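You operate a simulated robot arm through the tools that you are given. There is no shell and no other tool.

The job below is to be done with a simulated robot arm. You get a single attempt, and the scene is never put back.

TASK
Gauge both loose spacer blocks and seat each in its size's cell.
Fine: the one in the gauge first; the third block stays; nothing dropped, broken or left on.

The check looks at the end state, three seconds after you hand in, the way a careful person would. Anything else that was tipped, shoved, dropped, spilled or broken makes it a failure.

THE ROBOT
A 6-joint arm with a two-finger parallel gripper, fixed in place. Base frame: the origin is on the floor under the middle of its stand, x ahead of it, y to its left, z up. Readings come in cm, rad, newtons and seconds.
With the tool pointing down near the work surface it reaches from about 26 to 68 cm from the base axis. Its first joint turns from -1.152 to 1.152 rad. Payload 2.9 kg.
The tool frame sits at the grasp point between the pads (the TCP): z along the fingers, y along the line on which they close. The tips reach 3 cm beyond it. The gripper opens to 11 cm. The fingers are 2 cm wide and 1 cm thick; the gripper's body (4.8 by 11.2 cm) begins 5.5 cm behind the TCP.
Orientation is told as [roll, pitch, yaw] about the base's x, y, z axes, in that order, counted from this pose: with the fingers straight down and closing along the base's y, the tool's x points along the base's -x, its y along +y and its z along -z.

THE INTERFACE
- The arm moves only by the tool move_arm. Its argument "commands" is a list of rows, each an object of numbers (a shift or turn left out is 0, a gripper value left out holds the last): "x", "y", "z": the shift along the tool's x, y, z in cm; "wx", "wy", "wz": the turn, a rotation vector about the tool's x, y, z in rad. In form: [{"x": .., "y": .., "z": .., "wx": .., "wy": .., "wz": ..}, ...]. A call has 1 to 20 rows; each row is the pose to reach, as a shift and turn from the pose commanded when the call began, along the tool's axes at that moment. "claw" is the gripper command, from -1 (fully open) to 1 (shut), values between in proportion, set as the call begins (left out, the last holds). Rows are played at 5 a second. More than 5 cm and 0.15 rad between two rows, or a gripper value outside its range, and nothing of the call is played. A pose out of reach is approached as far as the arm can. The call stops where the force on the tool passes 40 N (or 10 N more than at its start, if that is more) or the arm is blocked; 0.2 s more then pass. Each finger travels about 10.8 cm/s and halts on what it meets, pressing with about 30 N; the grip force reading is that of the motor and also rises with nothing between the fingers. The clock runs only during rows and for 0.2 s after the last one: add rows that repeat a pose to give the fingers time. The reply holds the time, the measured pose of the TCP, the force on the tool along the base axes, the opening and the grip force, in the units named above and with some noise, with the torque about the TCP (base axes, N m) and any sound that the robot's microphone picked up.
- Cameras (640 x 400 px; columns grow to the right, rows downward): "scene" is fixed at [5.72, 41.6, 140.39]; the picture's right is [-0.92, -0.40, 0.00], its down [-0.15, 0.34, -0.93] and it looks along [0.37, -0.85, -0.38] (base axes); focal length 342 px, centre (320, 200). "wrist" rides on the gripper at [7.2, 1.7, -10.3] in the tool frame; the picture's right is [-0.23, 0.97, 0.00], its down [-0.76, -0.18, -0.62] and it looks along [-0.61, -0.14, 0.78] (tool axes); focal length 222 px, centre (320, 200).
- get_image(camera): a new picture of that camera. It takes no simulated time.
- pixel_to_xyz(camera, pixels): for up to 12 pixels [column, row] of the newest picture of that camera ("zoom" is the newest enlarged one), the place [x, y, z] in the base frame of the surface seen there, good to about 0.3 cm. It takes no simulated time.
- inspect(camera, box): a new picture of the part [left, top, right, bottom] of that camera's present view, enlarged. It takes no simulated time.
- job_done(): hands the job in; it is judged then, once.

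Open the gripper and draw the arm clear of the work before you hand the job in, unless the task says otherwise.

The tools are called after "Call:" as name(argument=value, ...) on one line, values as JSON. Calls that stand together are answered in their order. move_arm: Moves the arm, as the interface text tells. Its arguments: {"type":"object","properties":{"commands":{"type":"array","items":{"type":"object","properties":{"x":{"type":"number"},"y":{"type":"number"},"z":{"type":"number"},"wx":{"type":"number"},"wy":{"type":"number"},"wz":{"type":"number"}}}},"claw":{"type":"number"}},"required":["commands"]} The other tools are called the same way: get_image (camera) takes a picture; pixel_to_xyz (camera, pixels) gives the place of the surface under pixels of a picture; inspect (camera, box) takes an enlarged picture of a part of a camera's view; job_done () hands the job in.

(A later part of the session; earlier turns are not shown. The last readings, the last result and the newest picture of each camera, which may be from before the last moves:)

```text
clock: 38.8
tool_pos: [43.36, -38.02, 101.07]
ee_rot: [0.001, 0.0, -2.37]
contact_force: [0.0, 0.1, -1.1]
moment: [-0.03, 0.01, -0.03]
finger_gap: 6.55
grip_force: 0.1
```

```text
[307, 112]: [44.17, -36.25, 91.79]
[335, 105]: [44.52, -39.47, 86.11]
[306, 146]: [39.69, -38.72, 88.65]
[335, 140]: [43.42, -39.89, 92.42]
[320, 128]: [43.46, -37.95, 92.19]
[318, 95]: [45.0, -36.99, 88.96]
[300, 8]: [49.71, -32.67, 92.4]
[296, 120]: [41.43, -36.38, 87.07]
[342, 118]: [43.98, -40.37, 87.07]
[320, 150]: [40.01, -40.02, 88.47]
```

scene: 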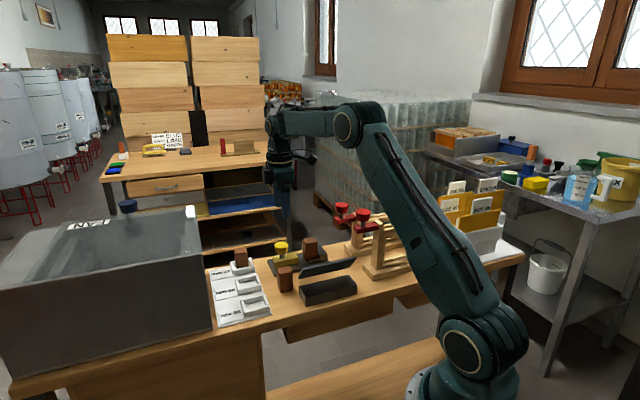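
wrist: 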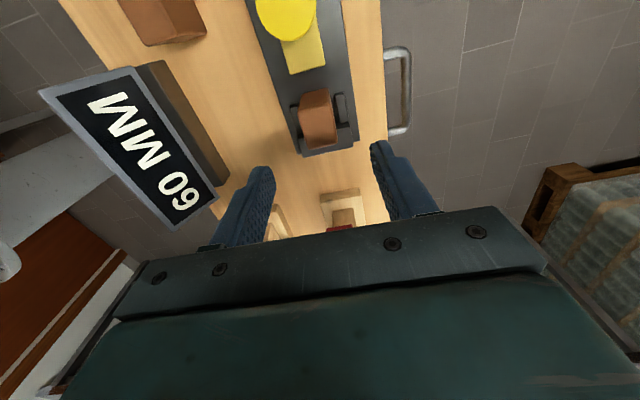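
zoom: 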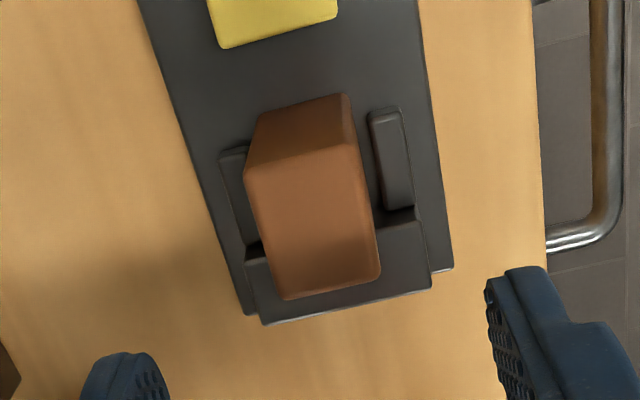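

Block centre is about 0.2 cm further in +u than the TCP, and v is aligned. I descend to TCP z≈91.35 (tips at 88.3, above the rails at 87.1) with the fingers still open at 6.6 cm.

Call:
move_arm(commands=[{"x": 0.2, "z": 2}, {"x": 0.2, "z": 4}, {"x": 0.2, "z": 6}, {"x": 0.2, "z": 7.8}, {"x": 0.2, "z": 9}, {"x": 0.2, "z": 9.7}, {"x": 0.2, "z": 9.7}, {"x": 0.2, "z": 9.7}])

Call:
get_image(camera="wrist")

Call:
inspect(camera="scene", box=[250, 180, 370, 280])

```text
clock: 40.6
tool_pos: [43.41, -37.76, 91.47]
ee_rot: [0.001, 0.0, -2.37]
contact_force: [-0.2, 0.2, -0.9]
moment: [0.03, 0.02, 0.02]
finger_gap: 6.6
grip_force: 0.1
```

```text
taken
```

wrist: 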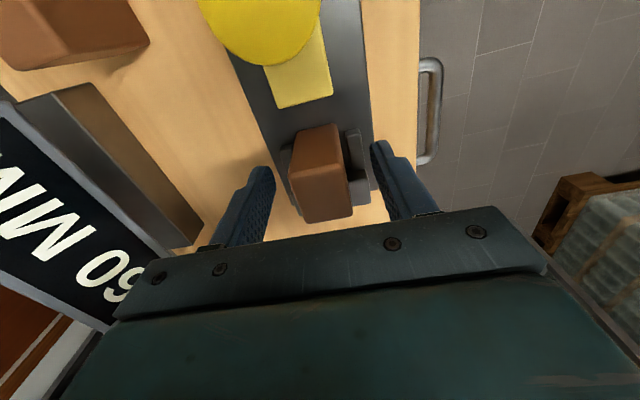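

```text
4.00 times, centred on (310, 230) of scene
```

zoom: 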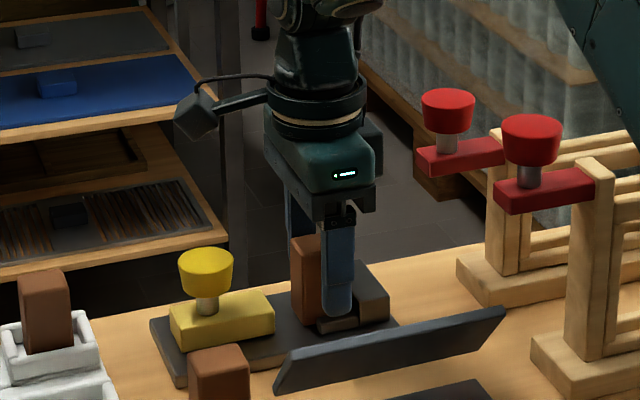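

The block stands centred between the fingers at (320,185), clear of everything. I close the gripper on it.

Call:
move_arm(commands=[{"x": 0}, {"x": 0}, {"x": 0}, {"x": 0}], claw=1)

Call:
move_arm(commands=[{"z": -0.3}, {"z": -0.8}, {"z": -1.8}, {"z": -3.3}, {"z": -5.5}, {"z": -8}, {"z": -10}, {"z": -10}])

Call:
get_image(camera="wrist")

Call:
inspect(camera="scene", box=[230, 150, 370, 280])

```text
clock: 41.6
tool_pos: [43.46, -37.62, 91.5]
ee_rot: [-0.001, 0.001, -2.369]
contact_force: [0.9, -0.6, -0.8]
moment: [0.0, -0.04, 0.01]
finger_gap: 2.92
grip_force: 29.9
```

```text
clock: 43.4
tool_pos: [43.43, -37.68, 101.49]
ee_rot: [0.001, 0.0, -2.37]
contact_force: [-0.2, -0.6, -0.5]
moment: [-0.03, -0.03, -0.01]
finger_gap: 2.89
grip_force: 29.7
```

```text
taken
```

wrist: 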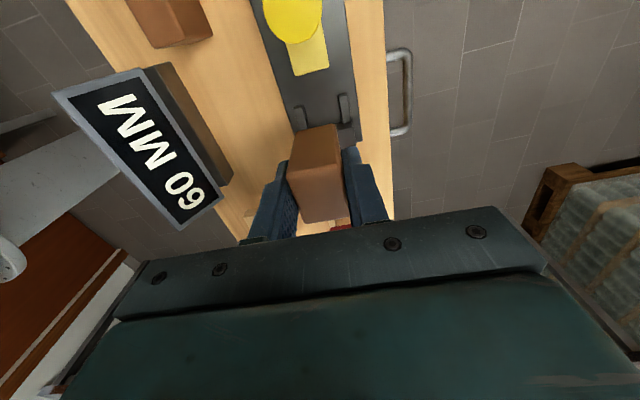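

```text
3.08 times, centred on (300, 215) of scene
```

zoom: 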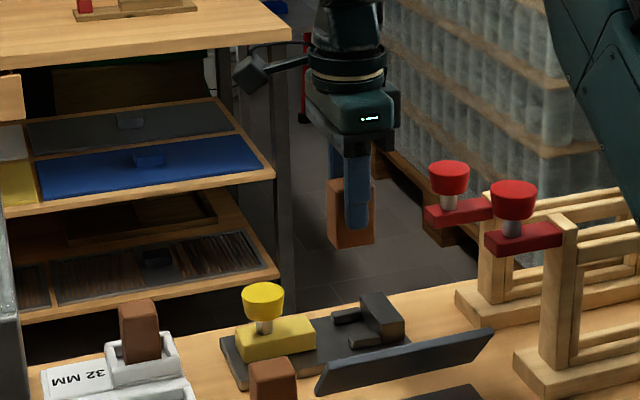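

The first block is lifted (2.9 cm wide grip, force steady at 30 N) and the gauge is undisturbed. I rise and move away from the red knobs along +u before turning back.

Call:
move_arm(commands=[{"z": -2.2}, {"z": -4.5}, {"x": 2.7, "z": -4.5}, {"x": 5.4, "z": -4.5}, {"x": 8.1, "z": -4.5}, {"x": 8.1, "z": -4.5}])

Call:
move_arm(commands=[{"x": 0.45, "y": -0.65, "wz": -0.13}, {"x": 0.9, "y": -1.3, "wz": -0.26}, {"x": 1.4, "y": -1.95, "wz": -0.39}, {"x": 1.85, "y": -2.6, "wz": -0.52}, {"x": 2.3, "y": -3.3, "wz": -0.65}, {"x": 2.75, "y": -3.95, "wz": -0.79}, {"x": 3.2, "y": -4.6, "wz": -0.92}, {"x": 3.7, "y": -5.25, "wz": -1.05}, {"x": 4.15, "y": -5.9, "wz": -1.18}, {"x": 4.6, "y": -6.55, "wz": -1.31}, {"x": 5.05, "y": -7.2, "wz": -1.44}, {"x": 5.5, "y": -7.85, "wz": -1.5708}, {"x": 5.5, "y": -7.85, "wz": -1.5708}])

```text
clock: 44.8
tool_pos: [49.21, -31.96, 106.0]
ee_rot: [0.0, -0.001, -2.371]
contact_force: [0.2, 0.4, -0.5]
moment: [-0.03, -0.01, 0.0]
finger_gap: 2.9
grip_force: 29.6
```

```text
clock: 47.6
tool_pos: [47.59, -22.54, 105.82]
ee_rot: [-0.001, 0.001, -0.797]
contact_force: [0.4, -0.5, 0.2]
moment: [-0.04, 0.02, 0.01]
finger_gap: 2.92
grip_force: 30.1
```

Halfway turned with the block firmly held. I complete the turn while moving on to above the 38 cell.

Call:
move_arm(commands=[{"y": 0.45, "x": 0.65, "wz": -0.13}, {"y": 0.9, "x": 1.3, "wz": -0.26}, {"y": 1.4, "x": 1.95, "wz": -0.39}, {"y": 1.85, "x": 2.6, "wz": -0.52}, {"y": 2.3, "x": 3.3, "wz": -0.65}, {"y": 2.75, "x": 3.95, "wz": -0.79}, {"y": 3.2, "x": 4.6, "wz": -0.92}, {"y": 3.7, "x": 5.25, "wz": -1.05}, {"y": 4.15, "x": 5.9, "wz": -1.18}, {"y": 4.6, "x": 6.55, "wz": -1.31}, {"y": 5.05, "x": 7.2, "wz": -1.44}, {"y": 5.5, "x": 7.85, "wz": -1.5708}, {"y": 5.5, "x": 7.85, "wz": -1.5708}])

Call:
get_image(camera="wrist")

Call:
get_image(camera="scene")

```text
clock: 50.4
tool_pos: [46.23, -13.17, 106.05]
ee_rot: [-0.001, 0.001, 0.775]
contact_force: [-0.3, -0.6, -0.8]
moment: [0.03, -0.02, -0.01]
finger_gap: 2.9
grip_force: 29.8
```

```text
taken
```

wrist: 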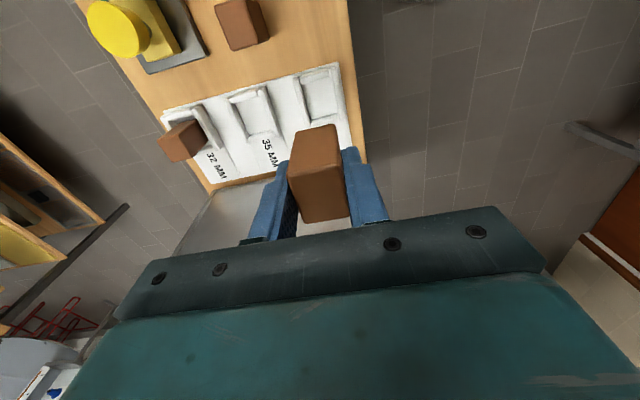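

```text
taken
```

scene: 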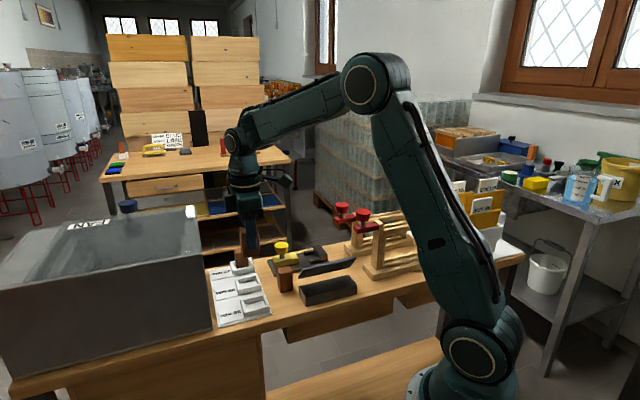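

I'm above the 38 cell. I lower to TCP z≈95.5 (block bottom ≈90, walls top 87.4) and check alignment from both cameras.

Call:
move_arm(commands=[{"z": 2.5}, {"z": 5}, {"z": 7.5}, {"z": 9.5}, {"z": 10.5}, {"z": 10.5}, {"z": 10.5}])

Call:
get_image(camera="wrist")

Call:
inspect(camera="wrist", box=[240, 90, 420, 220])

Call:
inspect(camera="scene", box=[200, 240, 300, 330])

```text
clock: 52.0
tool_pos: [46.15, -13.28, 95.52]
ee_rot: [0.0, 0.0, 0.771]
contact_force: [-0.2, 0.3, 0.6]
moment: [-0.01, -0.03, 0.02]
finger_gap: 2.9
grip_force: 30.3
```

```text
taken
```

wrist: 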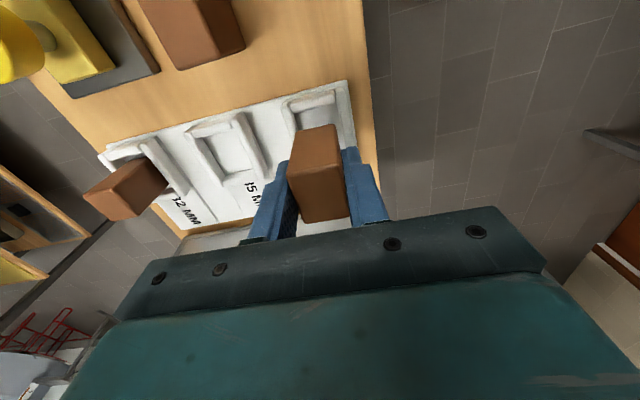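

```text
3.08 times, centred on (330, 155) of wrist
```

zoom: 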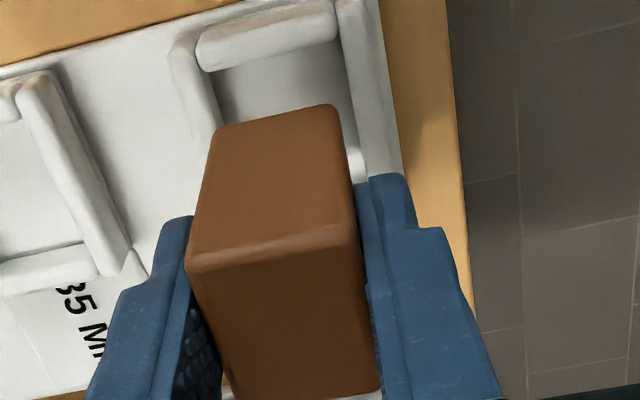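

```text
4.44 times, centred on (250, 285) of scene
```

zoom: 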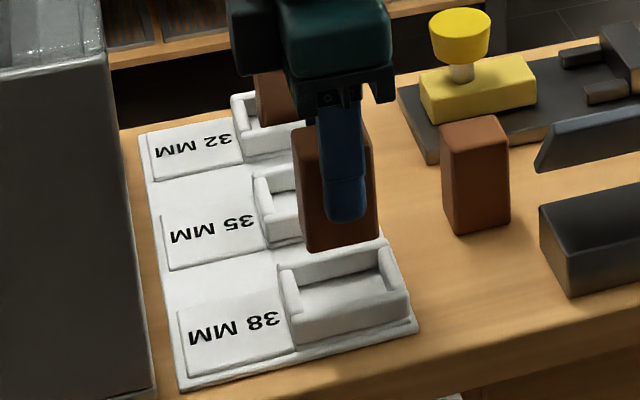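

The block looks roughly over the 38 pocket from both views. I lower to leave about 1 cm above the walls so parallax is small, then check again.

Call:
move_arm(commands=[{"z": 0.9}, {"z": 1.7}, {"z": 1.7}, {"z": 1.7}])

Call:
inspect(camera="wrist", box=[260, 80, 380, 160])

Call:
inspect(camera="scene", box=[220, 250, 290, 320])

```text
clock: 53.0
tool_pos: [46.1, -13.27, 93.78]
ee_rot: [0.001, 0.002, 0.77]
contact_force: [0.0, -0.3, -0.2]
moment: [0.0, -0.01, 0.01]
finger_gap: 2.91
grip_force: 30.0
```

```text
5.00 times, centred on (320, 120) of wrist
```

zoom: 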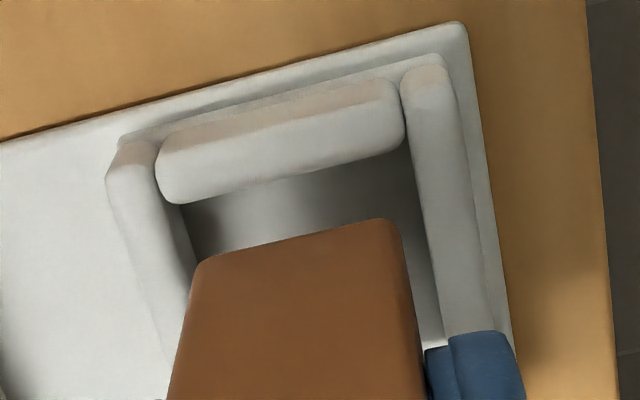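

```text
5.71 times, centred on (255, 285) of scene
```

zoom: 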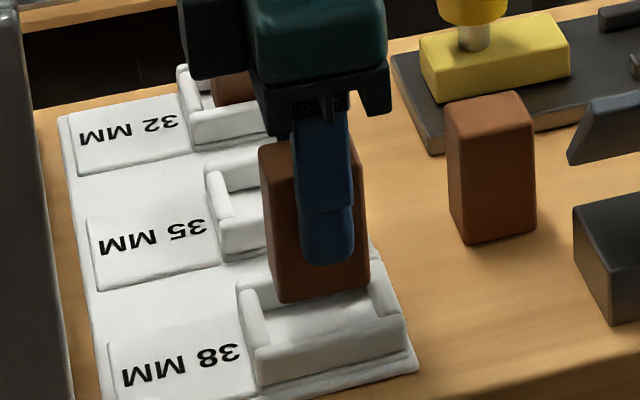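

In the wrist zoom, the gap between block (edge at zoom 203,260–392,220) and the -u wall is about 0.5 cm, so the block may be ~0.2 cm too far in +u. I zoom the scene camera on the pocket for a second opinion.

Call:
inspect(camera="scene", box=[232, 278, 282, 318])

Call:
inspect(camera="wrist", box=[280, 90, 360, 160])

```text
10.00 times, centred on (257, 298) of scene
```

zoom: 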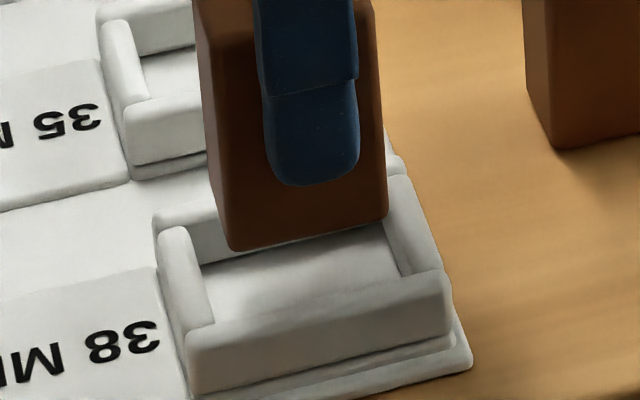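

```text
5.71 times, centred on (320, 125) of wrist
```

zoom: 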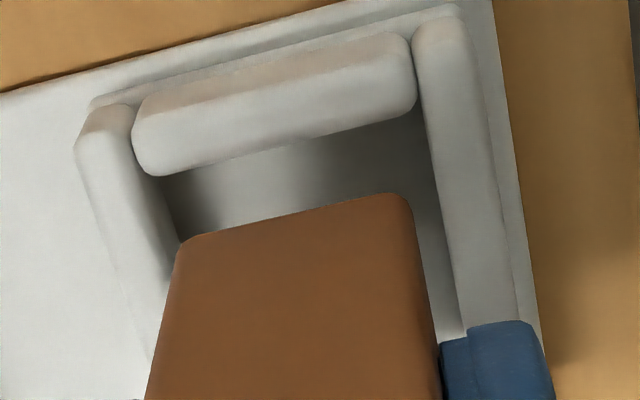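

Left/right (v) centering looks good (about 0.35–0.45 cm each side), but the vertical gap and u-centering need confirmation. I query points on the block's lower edge and the pocket walls in the scene zoom.

Call:
inspect(camera="scene", box=[232, 278, 282, 318])

Call:
pixel_to_xyz(camera="zoom", pixels=[[235, 243], [382, 212], [310, 225], [215, 150], [380, 120], [300, 290], [250, 300], [380, 260], [330, 330], [175, 260], [200, 310], [420, 230]])

Call:
pixel_to_xyz(camera="wrist", pixels=[[297, 135], [334, 127], [316, 130], [300, 160], [340, 155], [316, 150], [318, 112], [320, 104], [296, 116], [342, 120], [289, 128], [350, 130]])

```text
10.00 times, centred on (257, 298) of scene
```

zoom: 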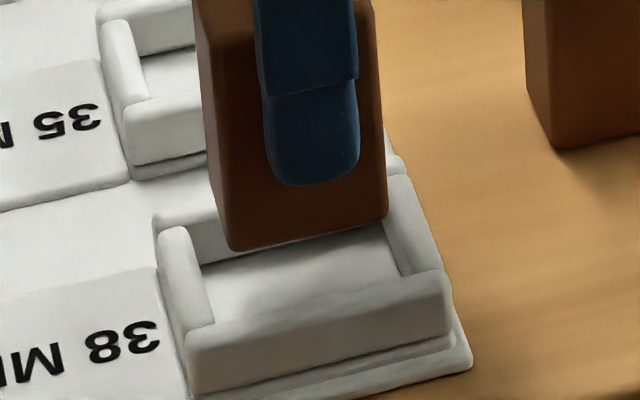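

```text
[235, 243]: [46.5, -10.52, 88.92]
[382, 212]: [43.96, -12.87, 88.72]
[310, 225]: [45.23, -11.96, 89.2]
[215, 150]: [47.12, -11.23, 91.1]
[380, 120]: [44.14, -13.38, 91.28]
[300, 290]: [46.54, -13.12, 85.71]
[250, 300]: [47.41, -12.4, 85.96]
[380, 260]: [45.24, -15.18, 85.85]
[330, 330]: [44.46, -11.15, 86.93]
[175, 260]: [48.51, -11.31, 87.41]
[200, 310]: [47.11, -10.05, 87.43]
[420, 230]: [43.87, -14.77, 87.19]
```

```text
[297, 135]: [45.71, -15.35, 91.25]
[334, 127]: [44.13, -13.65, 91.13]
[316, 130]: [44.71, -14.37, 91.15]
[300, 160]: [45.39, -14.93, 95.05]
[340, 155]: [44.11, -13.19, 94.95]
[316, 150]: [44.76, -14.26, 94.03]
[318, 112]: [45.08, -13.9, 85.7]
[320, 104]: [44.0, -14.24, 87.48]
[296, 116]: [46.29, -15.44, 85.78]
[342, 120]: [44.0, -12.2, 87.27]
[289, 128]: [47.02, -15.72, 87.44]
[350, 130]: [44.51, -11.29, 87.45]
```

The wrist-camera model (checked against the tray floor) shows about 0.5–0.6 cm clearance at both ends and 0.33/0.45 cm at the sides, with edges parallel within a fraction of a degree. I shift 0.05 cm in v and lower into the pocket most of the way.

Call:
move_arm(commands=[{"y": -0.05, "z": 0.3}, {"y": -0.05, "z": 0.7}, {"y": -0.05, "z": 1.1}, {"y": -0.05, "z": 1.5}, {"y": -0.05, "z": 1.9}, {"y": -0.05, "z": 2.1}, {"y": -0.05, "z": 2.1}])

Call:
inspect(camera="scene", box=[232, 278, 282, 318])

Call:
inspect(camera="wrist", box=[280, 90, 360, 160])

```text
clock: 54.6
tool_pos: [46.08, -13.15, 91.56]
ee_rot: [0.001, 0.001, 0.77]
contact_force: [-0.6, -0.8, -1.2]
moment: [0.01, 0.0, 0.0]
finger_gap: 2.91
grip_force: 30.1
```

```text
10.00 times, centred on (257, 298) of scene
```

zoom: 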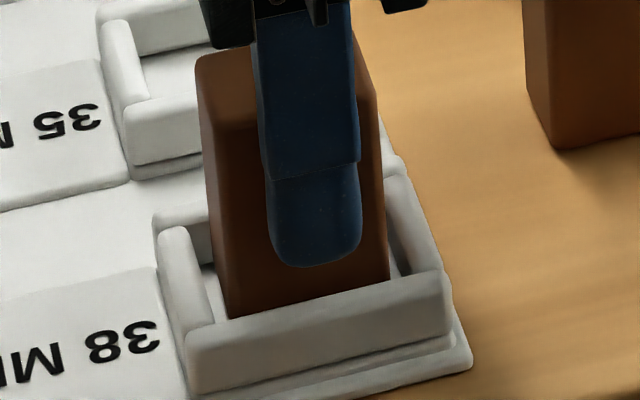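

```text
5.71 times, centred on (320, 125) of wrist
```

zoom: 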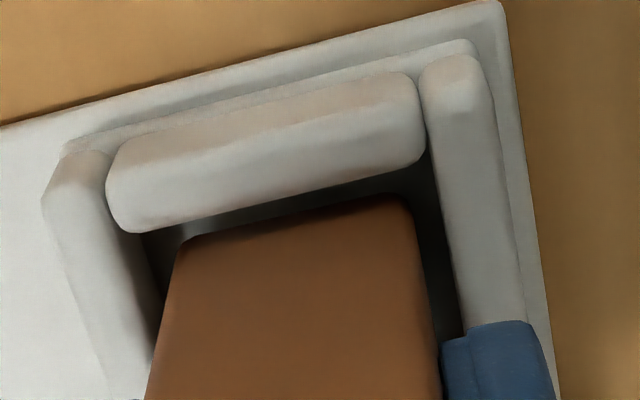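

The block is inside the four walls with clearance all round (no contact force). I lower further in 0.1 cm steps and watch for floor contact.

Call:
move_arm(commands=[{"z": 0.1}, {"z": 0.2}, {"z": 0.25}, {"z": 0.25}])

```text
clock: 55.6
tool_pos: [46.22, -13.24, 91.4]
ee_rot: [-0.001, 0.0, 0.772]
contact_force: [-0.2, -0.4, -0.4]
moment: [0.04, 0.02, 0.02]
finger_gap: 2.91
grip_force: 29.9
```

No contact yet at z≈91.4. I continue in 0.05 cm steps.

Call:
move_arm(commands=[{"z": 0.05}, {"z": 0.1}, {"z": 0.15}, {"z": 0.15}])

```text
clock: 56.6
tool_pos: [46.16, -13.11, 91.34]
ee_rot: [0.0, 0.0, 0.772]
contact_force: [-1.3, 0.1, -0.4]
moment: [0.01, -0.02, -0.01]
finger_gap: 2.93
grip_force: 30.0
```

Still free. I continue another 0.15 cm in 0.05 cm steps.

Call:
move_arm(commands=[{"z": 0.05}, {"z": 0.1}, {"z": 0.15}, {"z": 0.15}])

```text
clock: 57.6
tool_pos: [46.17, -13.18, 91.16]
ee_rot: [0.001, 0.0, 0.773]
contact_force: [-0.2, -0.1, 0.1]
moment: [0.01, -0.01, 0.01]
finger_gap: 2.97
grip_force: 30.2
```

No contact yet; tips are still 0.7 cm above the walls. I continue 0.15 cm more.

Call:
move_arm(commands=[{"z": 0.05}, {"z": 0.1}, {"z": 0.15}, {"z": 0.15}])

Call:
inspect(camera="scene", box=[232, 278, 282, 318])

```text
clock: 58.6
tool_pos: [46.15, -13.21, 91.16]
ee_rot: [0.001, 0.001, 0.772]
contact_force: [-0.4, 1.2, 6.3]
moment: [0.08, 0.07, -0.04]
finger_gap: 2.9
grip_force: 29.5
```

```text
10.00 times, centred on (257, 298) of scene
```

zoom: 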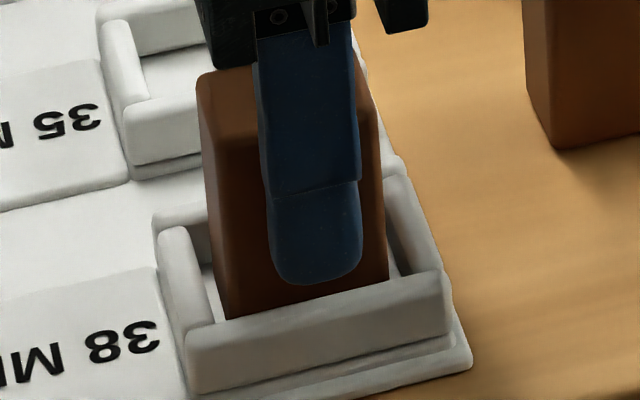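

Contact with the pocket floor registers (6 N). I open the gripper moderately to release the block.

Call:
move_arm(commands=[{"z": 0}, {"z": 0}, {"z": 0}, {"z": 0}], claw=-0.1)

Call:
move_arm(commands=[{"z": -1}, {"z": -3}, {"z": -6}, {"z": -9}, {"z": -12}, {"z": -14}, {"z": -14}])

Call:
get_image(camera="wrist")

Call:
inspect(camera="scene", box=[200, 240, 340, 330])

```text
clock: 59.6
tool_pos: [46.26, -13.27, 90.99]
ee_rot: [0.001, 0.0, 0.771]
contact_force: [0.6, 0.3, -0.2]
moment: [-0.01, 0.01, 0.02]
finger_gap: 6.03
grip_force: 0.0
```

```text
clock: 61.2
tool_pos: [46.14, -13.23, 105.02]
ee_rot: [0.0, 0.001, 0.772]
contact_force: [0.6, 0.3, 1.0]
moment: [-0.01, -0.03, 0.01]
finger_gap: 6.05
grip_force: 0.1
```

```text
taken
```

wrist: 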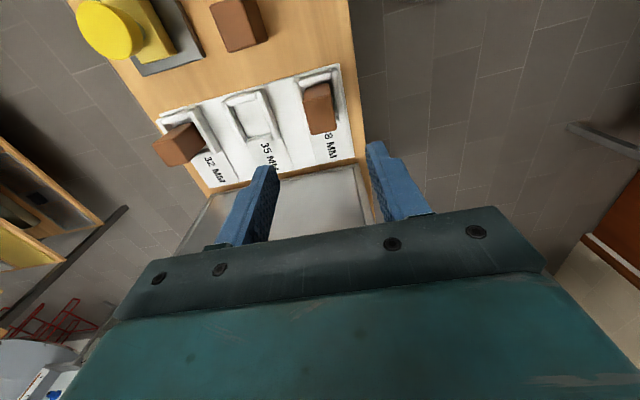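

```text
4.44 times, centred on (270, 285) of scene
```

zoom: 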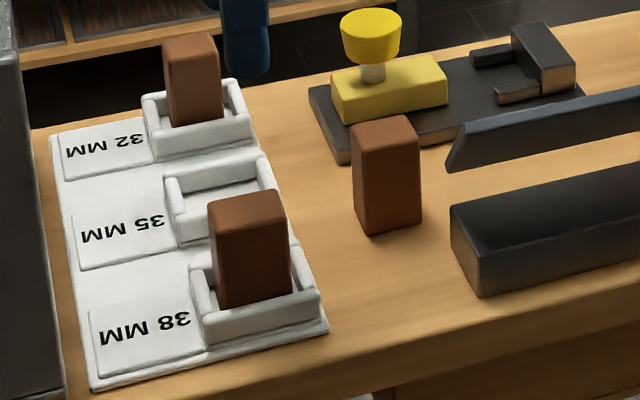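

The 38 block is seated upright in its cell and the rest is undisturbed. Next I move above the loose block near (43.5,-22.8) to see its exact position and orientation.

Call:
move_arm(commands=[{"x": 2.2, "y": -1.25}, {"x": 4.3, "y": -2.5}, {"x": 6.5, "y": -3.75}, {"x": 8.6, "y": -5}, {"x": 8.6, "y": -5, "z": 2}, {"x": 8.6, "y": -5, "z": 4}, {"x": 8.6, "y": -5, "z": 4}])

Call:
get_image(camera="wrist")

Call:
inspect(camera="wrist", box=[240, 60, 400, 180])

```text
clock: 62.8
tool_pos: [43.41, -22.74, 101.07]
ee_rot: [0.0, 0.0, 0.77]
contact_force: [-1.0, 0.1, -0.7]
moment: [0.0, 0.0, -0.01]
finger_gap: 6.08
grip_force: 0.1
```

```text
taken
```

wrist: 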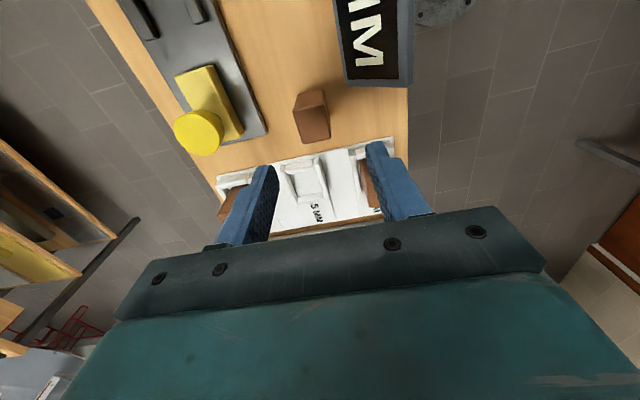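

```text
3.33 times, centred on (320, 120) of wrist
```

zoom: 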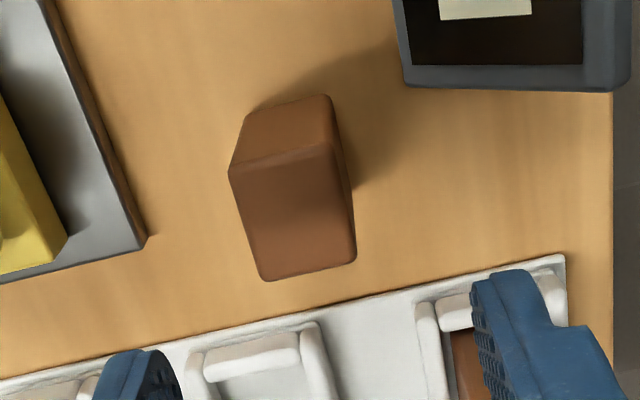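

The loose block is aligned with the bench axes: about 3.5 cm along u by 2.9 cm along v, centred 0.57 cm in +v from the TCP. I turn the tool 180° first (so the camera bracket stays away from the red knobs at the gauge), rising a little.

Call:
move_arm(commands=[{"z": -2, "wz": 0.14}, {"z": -4, "wz": 0.28}, {"z": -4, "wz": 0.42}, {"z": -4, "wz": 0.56}, {"z": -4, "wz": 0.7}, {"z": -4, "wz": 0.84}, {"z": -4, "wz": 0.98}, {"z": -4, "wz": 1.12}, {"z": -4, "wz": 1.26}, {"z": -4, "wz": 1.4}, {"z": -4, "wz": 1.54}, {"z": -4, "wz": 1.5708}, {"z": -4, "wz": 1.5708}])

Call:
move_arm(commands=[{"wz": 0.14}, {"wz": 0.28}, {"wz": 0.42}, {"wz": 0.56}, {"wz": 0.7}, {"wz": 0.84}, {"wz": 0.98}, {"wz": 1.12}, {"wz": 1.26}, {"wz": 1.4}, {"wz": 1.54}, {"wz": 1.5708}, {"wz": 1.5708}])

Call:
move_arm(commands=[{"y": 0.5, "z": 2}, {"y": 0.57, "z": 4}, {"y": 0.57, "z": 6}, {"y": 0.57, "z": 6}, {"y": 0.57, "z": 6}])

Call:
get_image(camera="wrist")

Call:
inspect(camera="wrist", box=[240, 70, 400, 190])

```text
clock: 65.6
tool_pos: [43.56, -22.82, 104.94]
ee_rot: [-0.001, -0.001, -0.802]
contact_force: [0.2, 0.1, -0.6]
moment: [0.03, -0.02, 0.02]
finger_gap: 6.06
grip_force: 0.1
```

```text
clock: 68.4
tool_pos: [43.48, -22.84, 104.94]
ee_rot: [-0.002, 0.0, -2.372]
contact_force: [0.2, -1.3, 0.9]
moment: [0.02, -0.01, 0.04]
finger_gap: 6.06
grip_force: 0.2
```

```text
clock: 69.6
tool_pos: [44.01, -23.05, 98.93]
ee_rot: [-0.001, -0.001, -2.37]
contact_force: [0.3, -0.1, 0.0]
moment: [-0.02, 0.02, 0.0]
finger_gap: 6.02
grip_force: 0.0
```

```text
taken
```

wrist: 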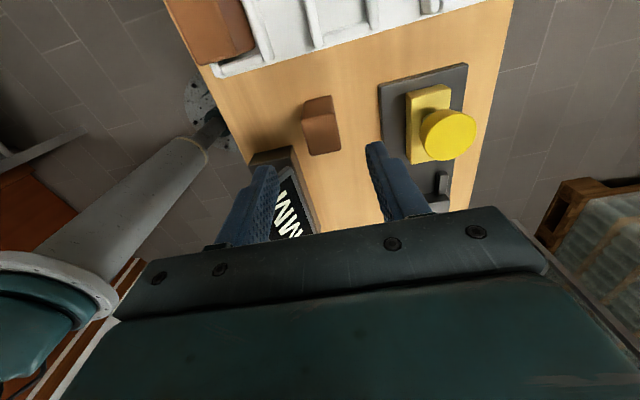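

```text
3.33 times, centred on (320, 130) of wrist
```

zoom: 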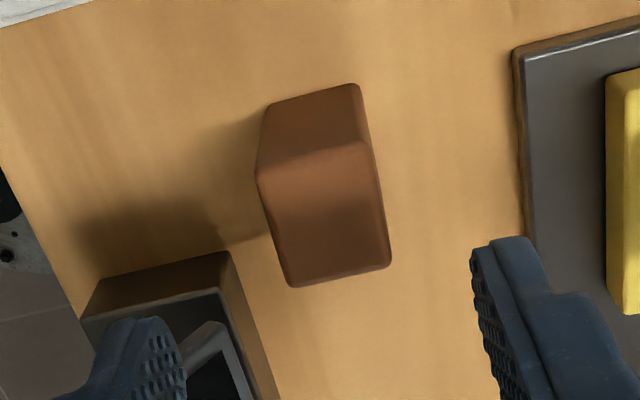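

The block is between the fingers; corners give a centre offset of about -0.15 cm in u and +0.1 cm in v. I correct and descend to TCP z≈90.4 for the grasp.

Call:
move_arm(commands=[{"x": -0.15, "y": 0.11, "z": 2}, {"x": -0.15, "y": 0.11, "z": 4}, {"x": -0.15, "y": 0.11, "z": 6}, {"x": -0.15, "y": 0.11, "z": 7.5}, {"x": -0.15, "y": 0.11, "z": 8.5}, {"x": -0.15, "y": 0.11, "z": 8.5}])

Call:
get_image(camera="wrist")

Call:
inspect(camera="scene", box=[220, 210, 360, 310])

```text
clock: 71.0
tool_pos: [44.0, -23.44, 90.47]
ee_rot: [0.001, 0.0, -2.37]
contact_force: [-0.3, 0.1, -0.1]
moment: [0.02, 0.03, 0.0]
finger_gap: 6.07
grip_force: 0.1
```

```text
taken
```

wrist: 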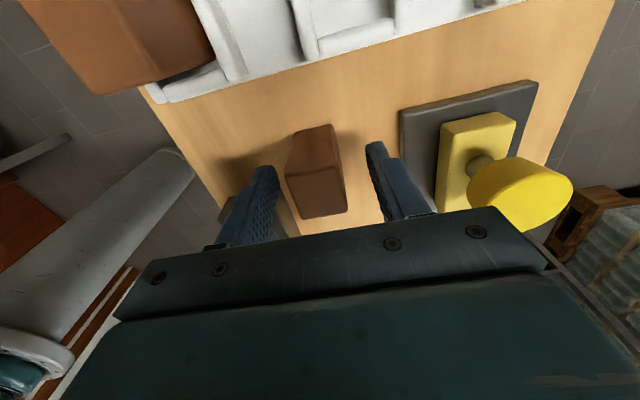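

```text
4.00 times, centred on (290, 260) of scene
```

zoom: 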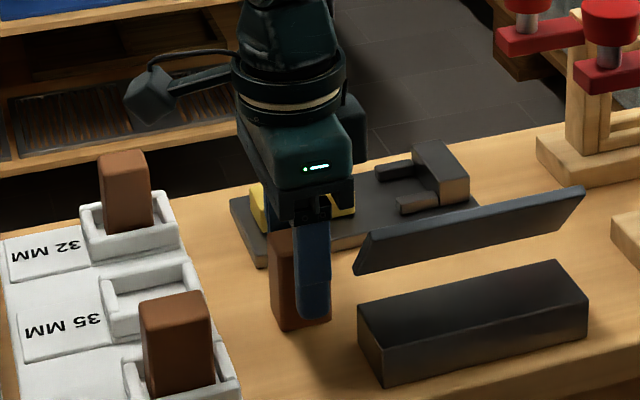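

The block is between the fingers, which are clear of the sign and gauge. I grip it and lift slowly.

Call:
move_arm(commands=[{"x": 0}, {"x": 0}, {"x": 0}, {"x": 0}], claw=1)

Call:
move_arm(commands=[{"z": -0.3}, {"z": -0.8}, {"z": -1.8}, {"z": -3.5}, {"z": -6}, {"z": -9}, {"z": -12}, {"z": -15}, {"z": -15}])

Call:
get_image(camera="wrist")

```text
clock: 72.0
tool_pos: [44.01, -23.23, 90.56]
ee_rot: [0.0, 0.0, -2.369]
contact_force: [0.5, -0.3, -0.1]
moment: [0.0, 0.01, 0.0]
finger_gap: 2.92
grip_force: 30.3
```

```text
clock: 74.0
tool_pos: [43.82, -23.35, 105.5]
ee_rot: [0.0, 0.0, -2.371]
contact_force: [-0.5, 0.1, -0.5]
moment: [0.02, -0.03, -0.01]
finger_gap: 2.93
grip_force: 30.1
```

```text
taken
```

wrist: 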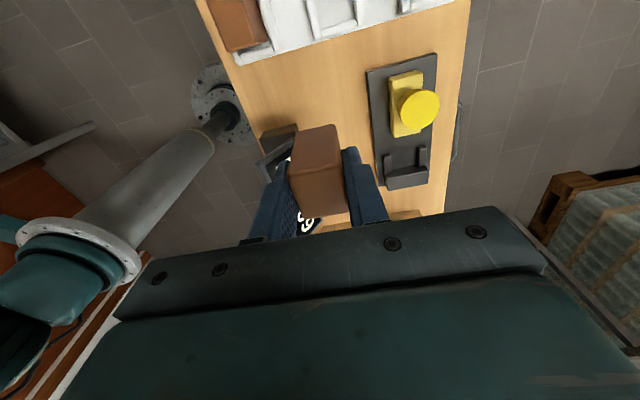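

Second block held (2.92 cm, 30 N). I carry it over the gauge at height, to above the space between jaw and slider.

Call:
move_arm(commands=[{"x": -2.5, "y": 2.5}, {"x": -5, "y": 5}, {"x": -7.5, "y": 7.5}, {"x": -10, "y": 9.9}, {"x": -10, "y": 9.9, "z": 2.5}, {"x": -10, "y": 9.9, "z": 5}, {"x": -10, "y": 9.9, "z": 7.5}, {"x": -10, "y": 9.9, "z": 9.5}, {"x": -10, "y": 9.9, "z": 9.5}, {"x": -10, "y": 9.9, "z": 9.5}])

Call:
get_image(camera="wrist")

Call:
inspect(camera="wrist", box=[240, 60, 400, 180])

Call:
inspect(camera="scene", box=[270, 210, 350, 280])

```text
clock: 76.2
tool_pos: [43.65, -37.46, 95.86]
ee_rot: [-0.001, 0.001, -2.37]
contact_force: [0.6, 1.1, -0.5]
moment: [0.01, -0.01, 0.01]
finger_gap: 2.91
grip_force: 30.1
```

```text
taken
```

wrist: 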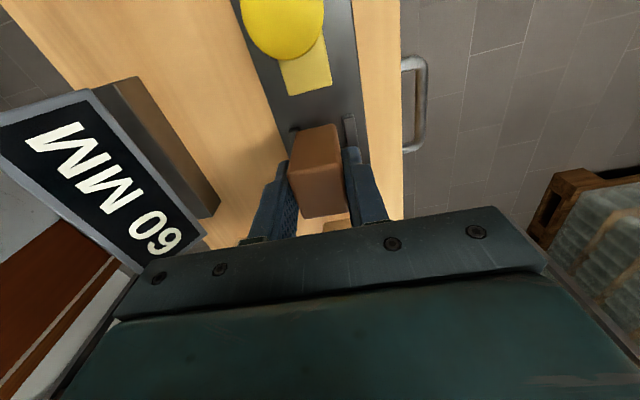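

```text
3.33 times, centred on (320, 120) of wrist
```

zoom: 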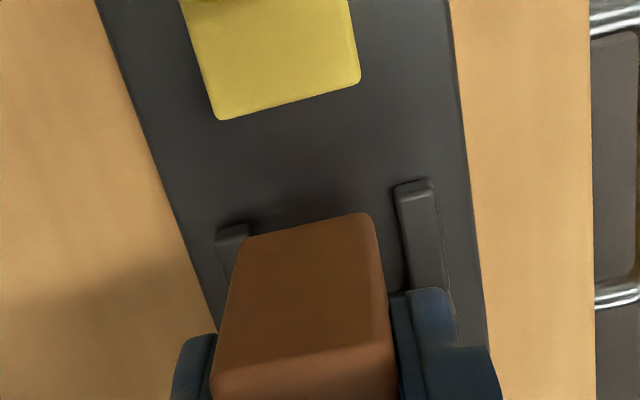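

```text
5.71 times, centred on (310, 245) of scene
```

zoom: 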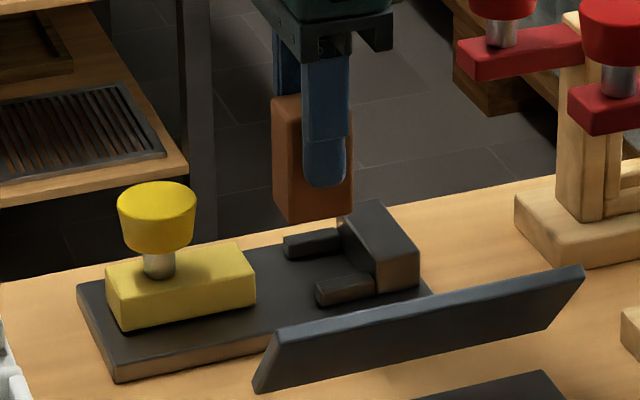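

The wrist model puts the block about 0.5 cm from the jaw and 2.0 cm from the slider, with 0.33/0.64 cm to the rails. I shift +0.3 cm in u and +0.1 cm in v for margin, then lower most of the way.

Call:
move_arm(commands=[{"x": 0.3, "y": 0.1}, {"x": 0.3, "y": 0.1, "z": 1}, {"x": 0.3, "y": 0.1, "z": 2}, {"x": 0.3, "y": 0.1, "z": 3}, {"x": 0.3, "y": 0.1, "z": 3.6}, {"x": 0.3, "y": 0.1, "z": 3.8}, {"x": 0.3, "y": 0.1, "z": 3.8}])

Call:
inspect(camera="wrist", box=[240, 60, 400, 180])

Call:
inspect(camera="scene", box=[270, 210, 350, 280])

```text
clock: 77.8
tool_pos: [44.0, -37.33, 92.02]
ee_rot: [0.001, 0.001, -2.37]
contact_force: [0.0, 0.3, -1.2]
moment: [-0.02, -0.02, 0.01]
finger_gap: 2.91
grip_force: 30.0
```

```text
3.33 times, centred on (320, 120) of wrist
```

zoom: 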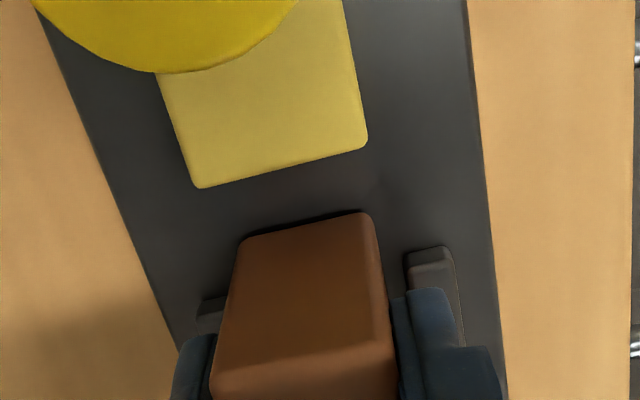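

```text
5.71 times, centred on (310, 245) of scene
```

zoom: 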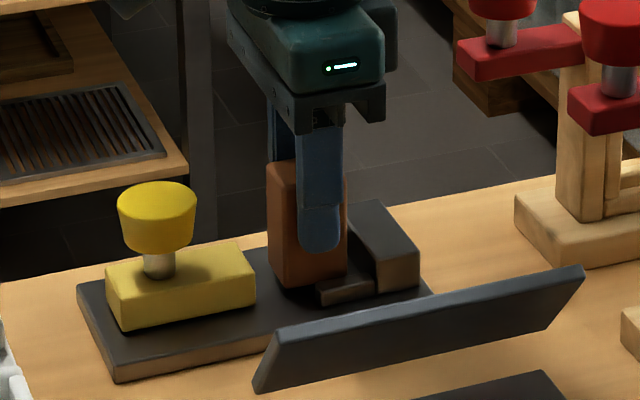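

The block is between the rails, just above the plate, with no contact. I lower in fine steps until the plate is felt.

Call:
move_arm(commands=[{"z": 0.08}, {"z": 0.16}, {"z": 0.24}, {"z": 0.24}])

Call:
move_arm(commands=[{"z": 0.05}, {"z": 0.1}, {"z": 0.15}, {"z": 0.15}])

```text
clock: 78.8
tool_pos: [43.89, -37.31, 91.96]
ee_rot: [0.0, 0.001, -2.371]
contact_force: [0.4, -0.1, -1.6]
moment: [0.0, -0.02, 0.04]
finger_gap: 2.93
grip_force: 30.2
```

```text
clock: 79.8
tool_pos: [44.03, -37.29, 91.73]
ee_rot: [0.001, 0.0, -2.371]
contact_force: [0.1, -0.1, -1.2]
moment: [0.03, 0.0, -0.01]
finger_gap: 2.91
grip_force: 29.5
```

No contact yet (z≈91.7). I continue in 0.05 cm steps.

Call:
move_arm(commands=[{"z": 0.05}, {"z": 0.1}, {"z": 0.15}, {"z": 0.15}])

```text
clock: 80.8
tool_pos: [44.01, -37.33, 91.65]
ee_rot: [0.0, 0.0, -2.372]
contact_force: [-0.2, 0.8, 1.7]
moment: [0.05, -0.04, 0.02]
finger_gap: 2.92
grip_force: 30.7
```

The reading turned slightly positive (1.7 N), perhaps first touch. One more small step to confirm.

Call:
move_arm(commands=[{"z": 0.03}, {"z": 0.06}, {"z": 0.06}])

```text
clock: 81.6
tool_pos: [44.07, -37.27, 91.67]
ee_rot: [0.002, 0.001, -2.369]
contact_force: [2.9, -0.7, 8.2]
moment: [0.03, -0.05, -0.02]
finger_gap: 2.92
grip_force: 29.6
```

Contact on the plate is confirmed (8 N). I open to release and rise straight up.

Call:
move_arm(commands=[{"z": 0}, {"z": 0}, {"z": 0}, {"z": 0}], claw=-0.1)

Call:
move_arm(commands=[{"z": -1}, {"z": -3}, {"z": -6}, {"z": -9}, {"z": -9}])

Call:
get_image(camera="wrist")

Call:
inspect(camera="scene", box=[230, 210, 350, 310])

```text
clock: 82.6
tool_pos: [43.92, -37.38, 91.57]
ee_rot: [0.001, -0.001, -2.371]
contact_force: [-0.4, 0.7, 0.1]
moment: [0.02, -0.01, -0.04]
finger_gap: 6.03
grip_force: 0.1
```

```text
clock: 83.8
tool_pos: [44.02, -37.43, 100.62]
ee_rot: [0.001, 0.0, -2.37]
contact_force: [-0.1, -0.5, -1.1]
moment: [0.0, 0.03, -0.01]
finger_gap: 6.04
grip_force: 0.2
```

```text
taken
```

wrist: 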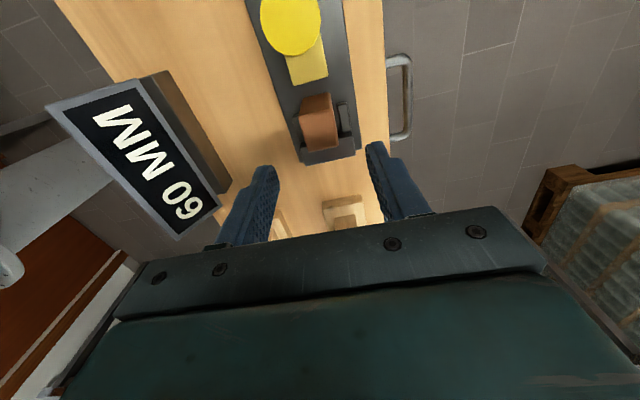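

```text
4.00 times, centred on (290, 260) of scene
```

zoom: 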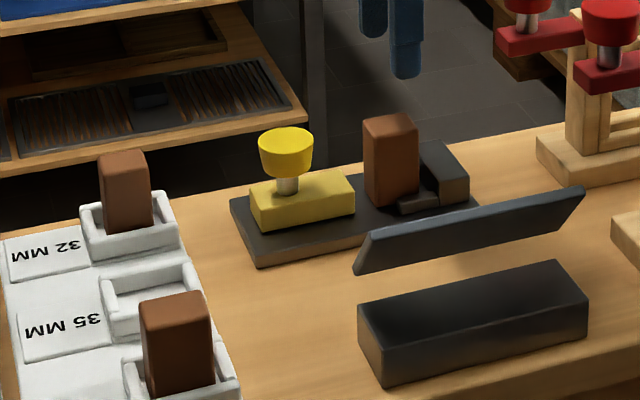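

The second block stands in the gauge between the rails. I move over to the yellow knob at about (49.1,-32.2) and check before descending.

Call:
move_arm(commands=[{"x": 2.4, "y": -0.05}, {"x": 4.9, "y": -0.1}, {"x": 7.3, "y": -0.16}, {"x": 7.3, "y": -0.16}, {"x": 7.3, "y": -0.16}])

Call:
get_image(camera="wrist")

Call:
inspect(camera="wrist", box=[240, 60, 400, 180])

```text
clock: 85.0
tool_pos: [49.15, -32.08, 100.67]
ee_rot: [0.001, 0.0, -2.37]
contact_force: [0.0, -1.1, -0.2]
moment: [-0.01, -0.01, -0.01]
finger_gap: 6.05
grip_force: 0.1
```

```text
taken
```

wrist: 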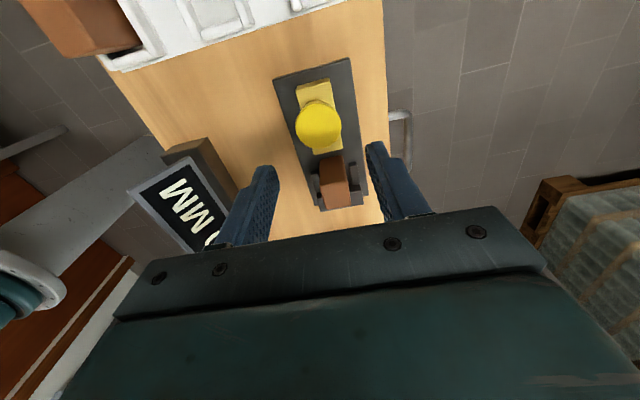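

```text
3.33 times, centred on (320, 120) of wrist
```

zoom: 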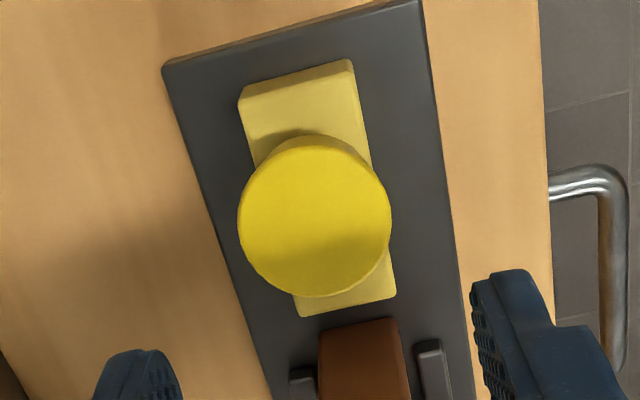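

The knob's top centre appears near (318,128). I get direct place readings of the knob and slider to settle the along-slide offset.

Call:
pixel_to_xyz(camera="wrist", pixels=[[318, 128], [319, 147], [316, 115], [298, 128], [338, 125], [318, 135], [310, 122], [326, 122], [317, 140], [328, 152], [313, 156], [335, 150]])

```text
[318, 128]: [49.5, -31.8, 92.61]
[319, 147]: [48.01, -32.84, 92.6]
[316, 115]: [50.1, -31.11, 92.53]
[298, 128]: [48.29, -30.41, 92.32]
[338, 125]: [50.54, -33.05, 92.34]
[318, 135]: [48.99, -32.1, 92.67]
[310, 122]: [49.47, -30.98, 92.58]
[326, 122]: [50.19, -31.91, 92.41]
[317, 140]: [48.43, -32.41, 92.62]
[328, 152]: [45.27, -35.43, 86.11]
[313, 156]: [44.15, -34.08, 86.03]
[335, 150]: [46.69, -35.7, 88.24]
```

Knob centre is at u≈13.3, v≈57.2, i.e. +0.4 cm in u from the TCP. I shift by 0.4 and descend to z≈91.8, then grip it.

Call:
move_arm(commands=[{"x": 0.4, "z": 2}, {"x": 0.4, "z": 4}, {"x": 0.4, "z": 6}, {"x": 0.4, "z": 7.7}, {"x": 0.4, "z": 8.8}, {"x": 0.4, "z": 8.8}])

Call:
get_image(camera="wrist")

Call:
move_arm(commands=[{"x": 0}, {"x": 0}, {"x": 0}, {"x": 0}], claw=1)

```text
clock: 86.4
tool_pos: [49.34, -31.9, 91.86]
ee_rot: [0.0, -0.001, -2.371]
contact_force: [0.0, 0.8, 0.7]
moment: [-0.02, 0.0, 0.03]
finger_gap: 6.06
grip_force: 0.1
```

```text
taken
```

wrist: 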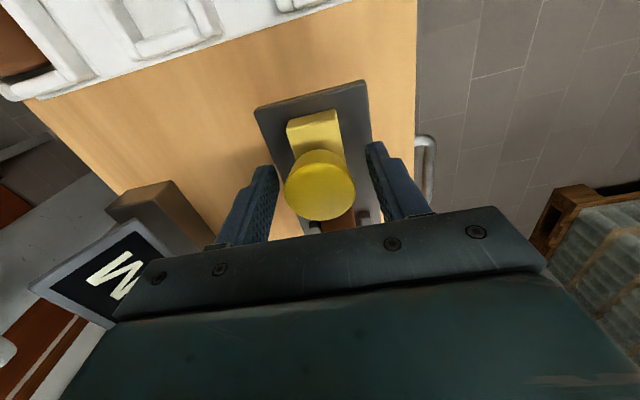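

```text
clock: 87.4
tool_pos: [49.3, -31.89, 91.74]
ee_rot: [0.001, 0.0, -2.371]
contact_force: [3.9, -3.6, -3.4]
moment: [0.01, -0.05, 0.09]
finger_gap: 3.79
grip_force: 44.7
```

Knob gripped (3.79 cm). I slide it toward the jaw in steps, first 1.2 cm with slight trim toward +v.

Call:
move_arm(commands=[{"x": -0.2, "y": 0.03, "z": 0.01}, {"x": -0.4, "y": 0.04, "z": 0.02}, {"x": -0.6, "y": 0.05, "z": 0.02}, {"x": -0.8, "y": 0.06, "z": 0.03}, {"x": -1.0, "y": 0.065, "z": 0.03}, {"x": -1.2, "y": 0.07, "z": 0.03}, {"x": -1.2, "y": 0.07, "z": 0.03}])

```text
clock: 89.0
tool_pos: [48.54, -32.81, 91.77]
ee_rot: [0.0, -0.001, -2.371]
contact_force: [1.8, -2.2, -0.4]
moment: [0.1, -0.1, 0.33]
finger_gap: 3.78
grip_force: 44.7
```

The load is low (≈3 N). I continue another 1.0 cm with the same trim.

Call:
move_arm(commands=[{"x": -0.2, "y": 0.02, "z": 0.01}, {"x": -0.4, "y": 0.03, "z": 0.01}, {"x": -0.6, "y": 0.04, "z": 0.02}, {"x": -0.8, "y": 0.05, "z": 0.02}, {"x": -1.0, "y": 0.06, "z": 0.02}, {"x": -1.0, "y": 0.06, "z": 0.02}])

Call:
inspect(camera="scene", box=[250, 220, 340, 290])

```text
clock: 90.4
tool_pos: [47.82, -33.47, 91.7]
ee_rot: [-0.001, 0.001, -2.37]
contact_force: [-0.2, 0.5, 5.8]
moment: [-0.02, -0.02, 0.07]
finger_gap: 3.8
grip_force: 45.5
```

```text
5.71 times, centred on (295, 255) of scene
```

zoom: 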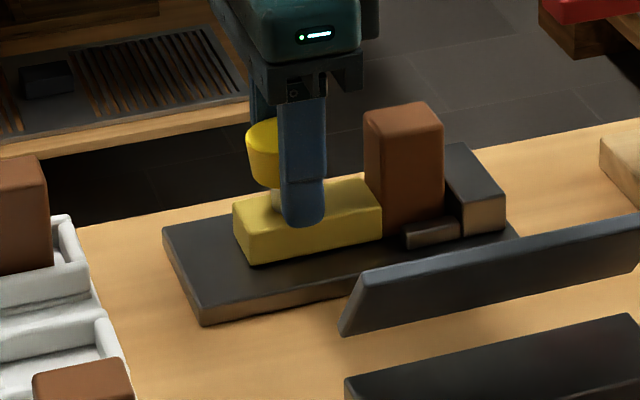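

The slider now touches the block and pushes it to the jaw; no clamp force yet. I continue in 0.05 cm steps.

Call:
move_arm(commands=[{"x": -0.05, "z": 0}, {"x": -0.1, "z": -0.01}, {"x": -0.15, "z": -0.01}, {"x": -0.2, "z": -0.01}, {"x": -0.25, "z": -0.01}, {"x": -0.25, "z": -0.01}])

```text
clock: 91.8
tool_pos: [47.69, -33.64, 91.74]
ee_rot: [0.002, -0.001, -2.37]
contact_force: [3.4, -4.2, 4.9]
moment: [0.07, -0.1, 0.16]
finger_gap: 3.79
grip_force: 44.5
```

Still no along-slide force at 2.45 cm of travel. I continue in 0.05 cm steps.

Call:
move_arm(commands=[{"x": -0.05, "y": 0.02}, {"x": -0.1, "y": 0.02}, {"x": -0.15, "y": 0.02}, {"x": -0.15, "y": 0.02}])

```text
clock: 92.8
tool_pos: [47.72, -33.61, 91.71]
ee_rot: [0.001, 0.0, -2.368]
contact_force: [5.7, 0.9, 3.6]
moment: [-0.04, 0.14, -0.05]
finger_gap: 3.8
grip_force: 45.2
```

The along-slide force is starting (~5 N). A bit further to seat it firmly.

Call:
move_arm(commands=[{"x": -0.05, "y": 0.0}, {"x": -0.1, "y": 0.0}, {"x": -0.15, "y": 0.0}, {"x": -0.15, "y": 0.0}])

Call:
inspect(camera="scene", box=[250, 220, 340, 290])

```text
clock: 93.8
tool_pos: [47.59, -33.62, 91.59]
ee_rot: [0.002, 0.002, -2.362]
contact_force: [15.6, 14.7, 8.2]
moment: [-0.13, 0.07, -0.07]
finger_gap: 3.81
grip_force: 44.6
```

```text
5.71 times, centred on (295, 255) of scene
```

zoom: 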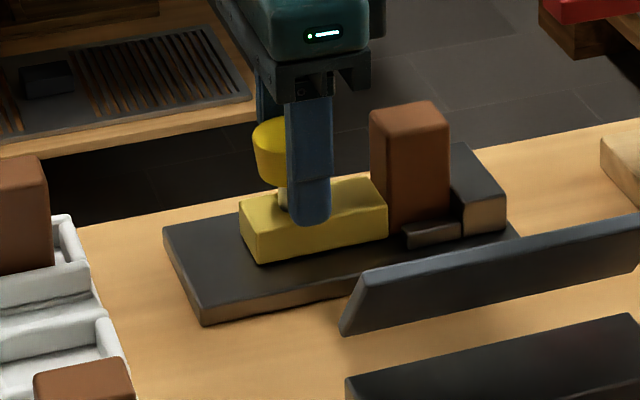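

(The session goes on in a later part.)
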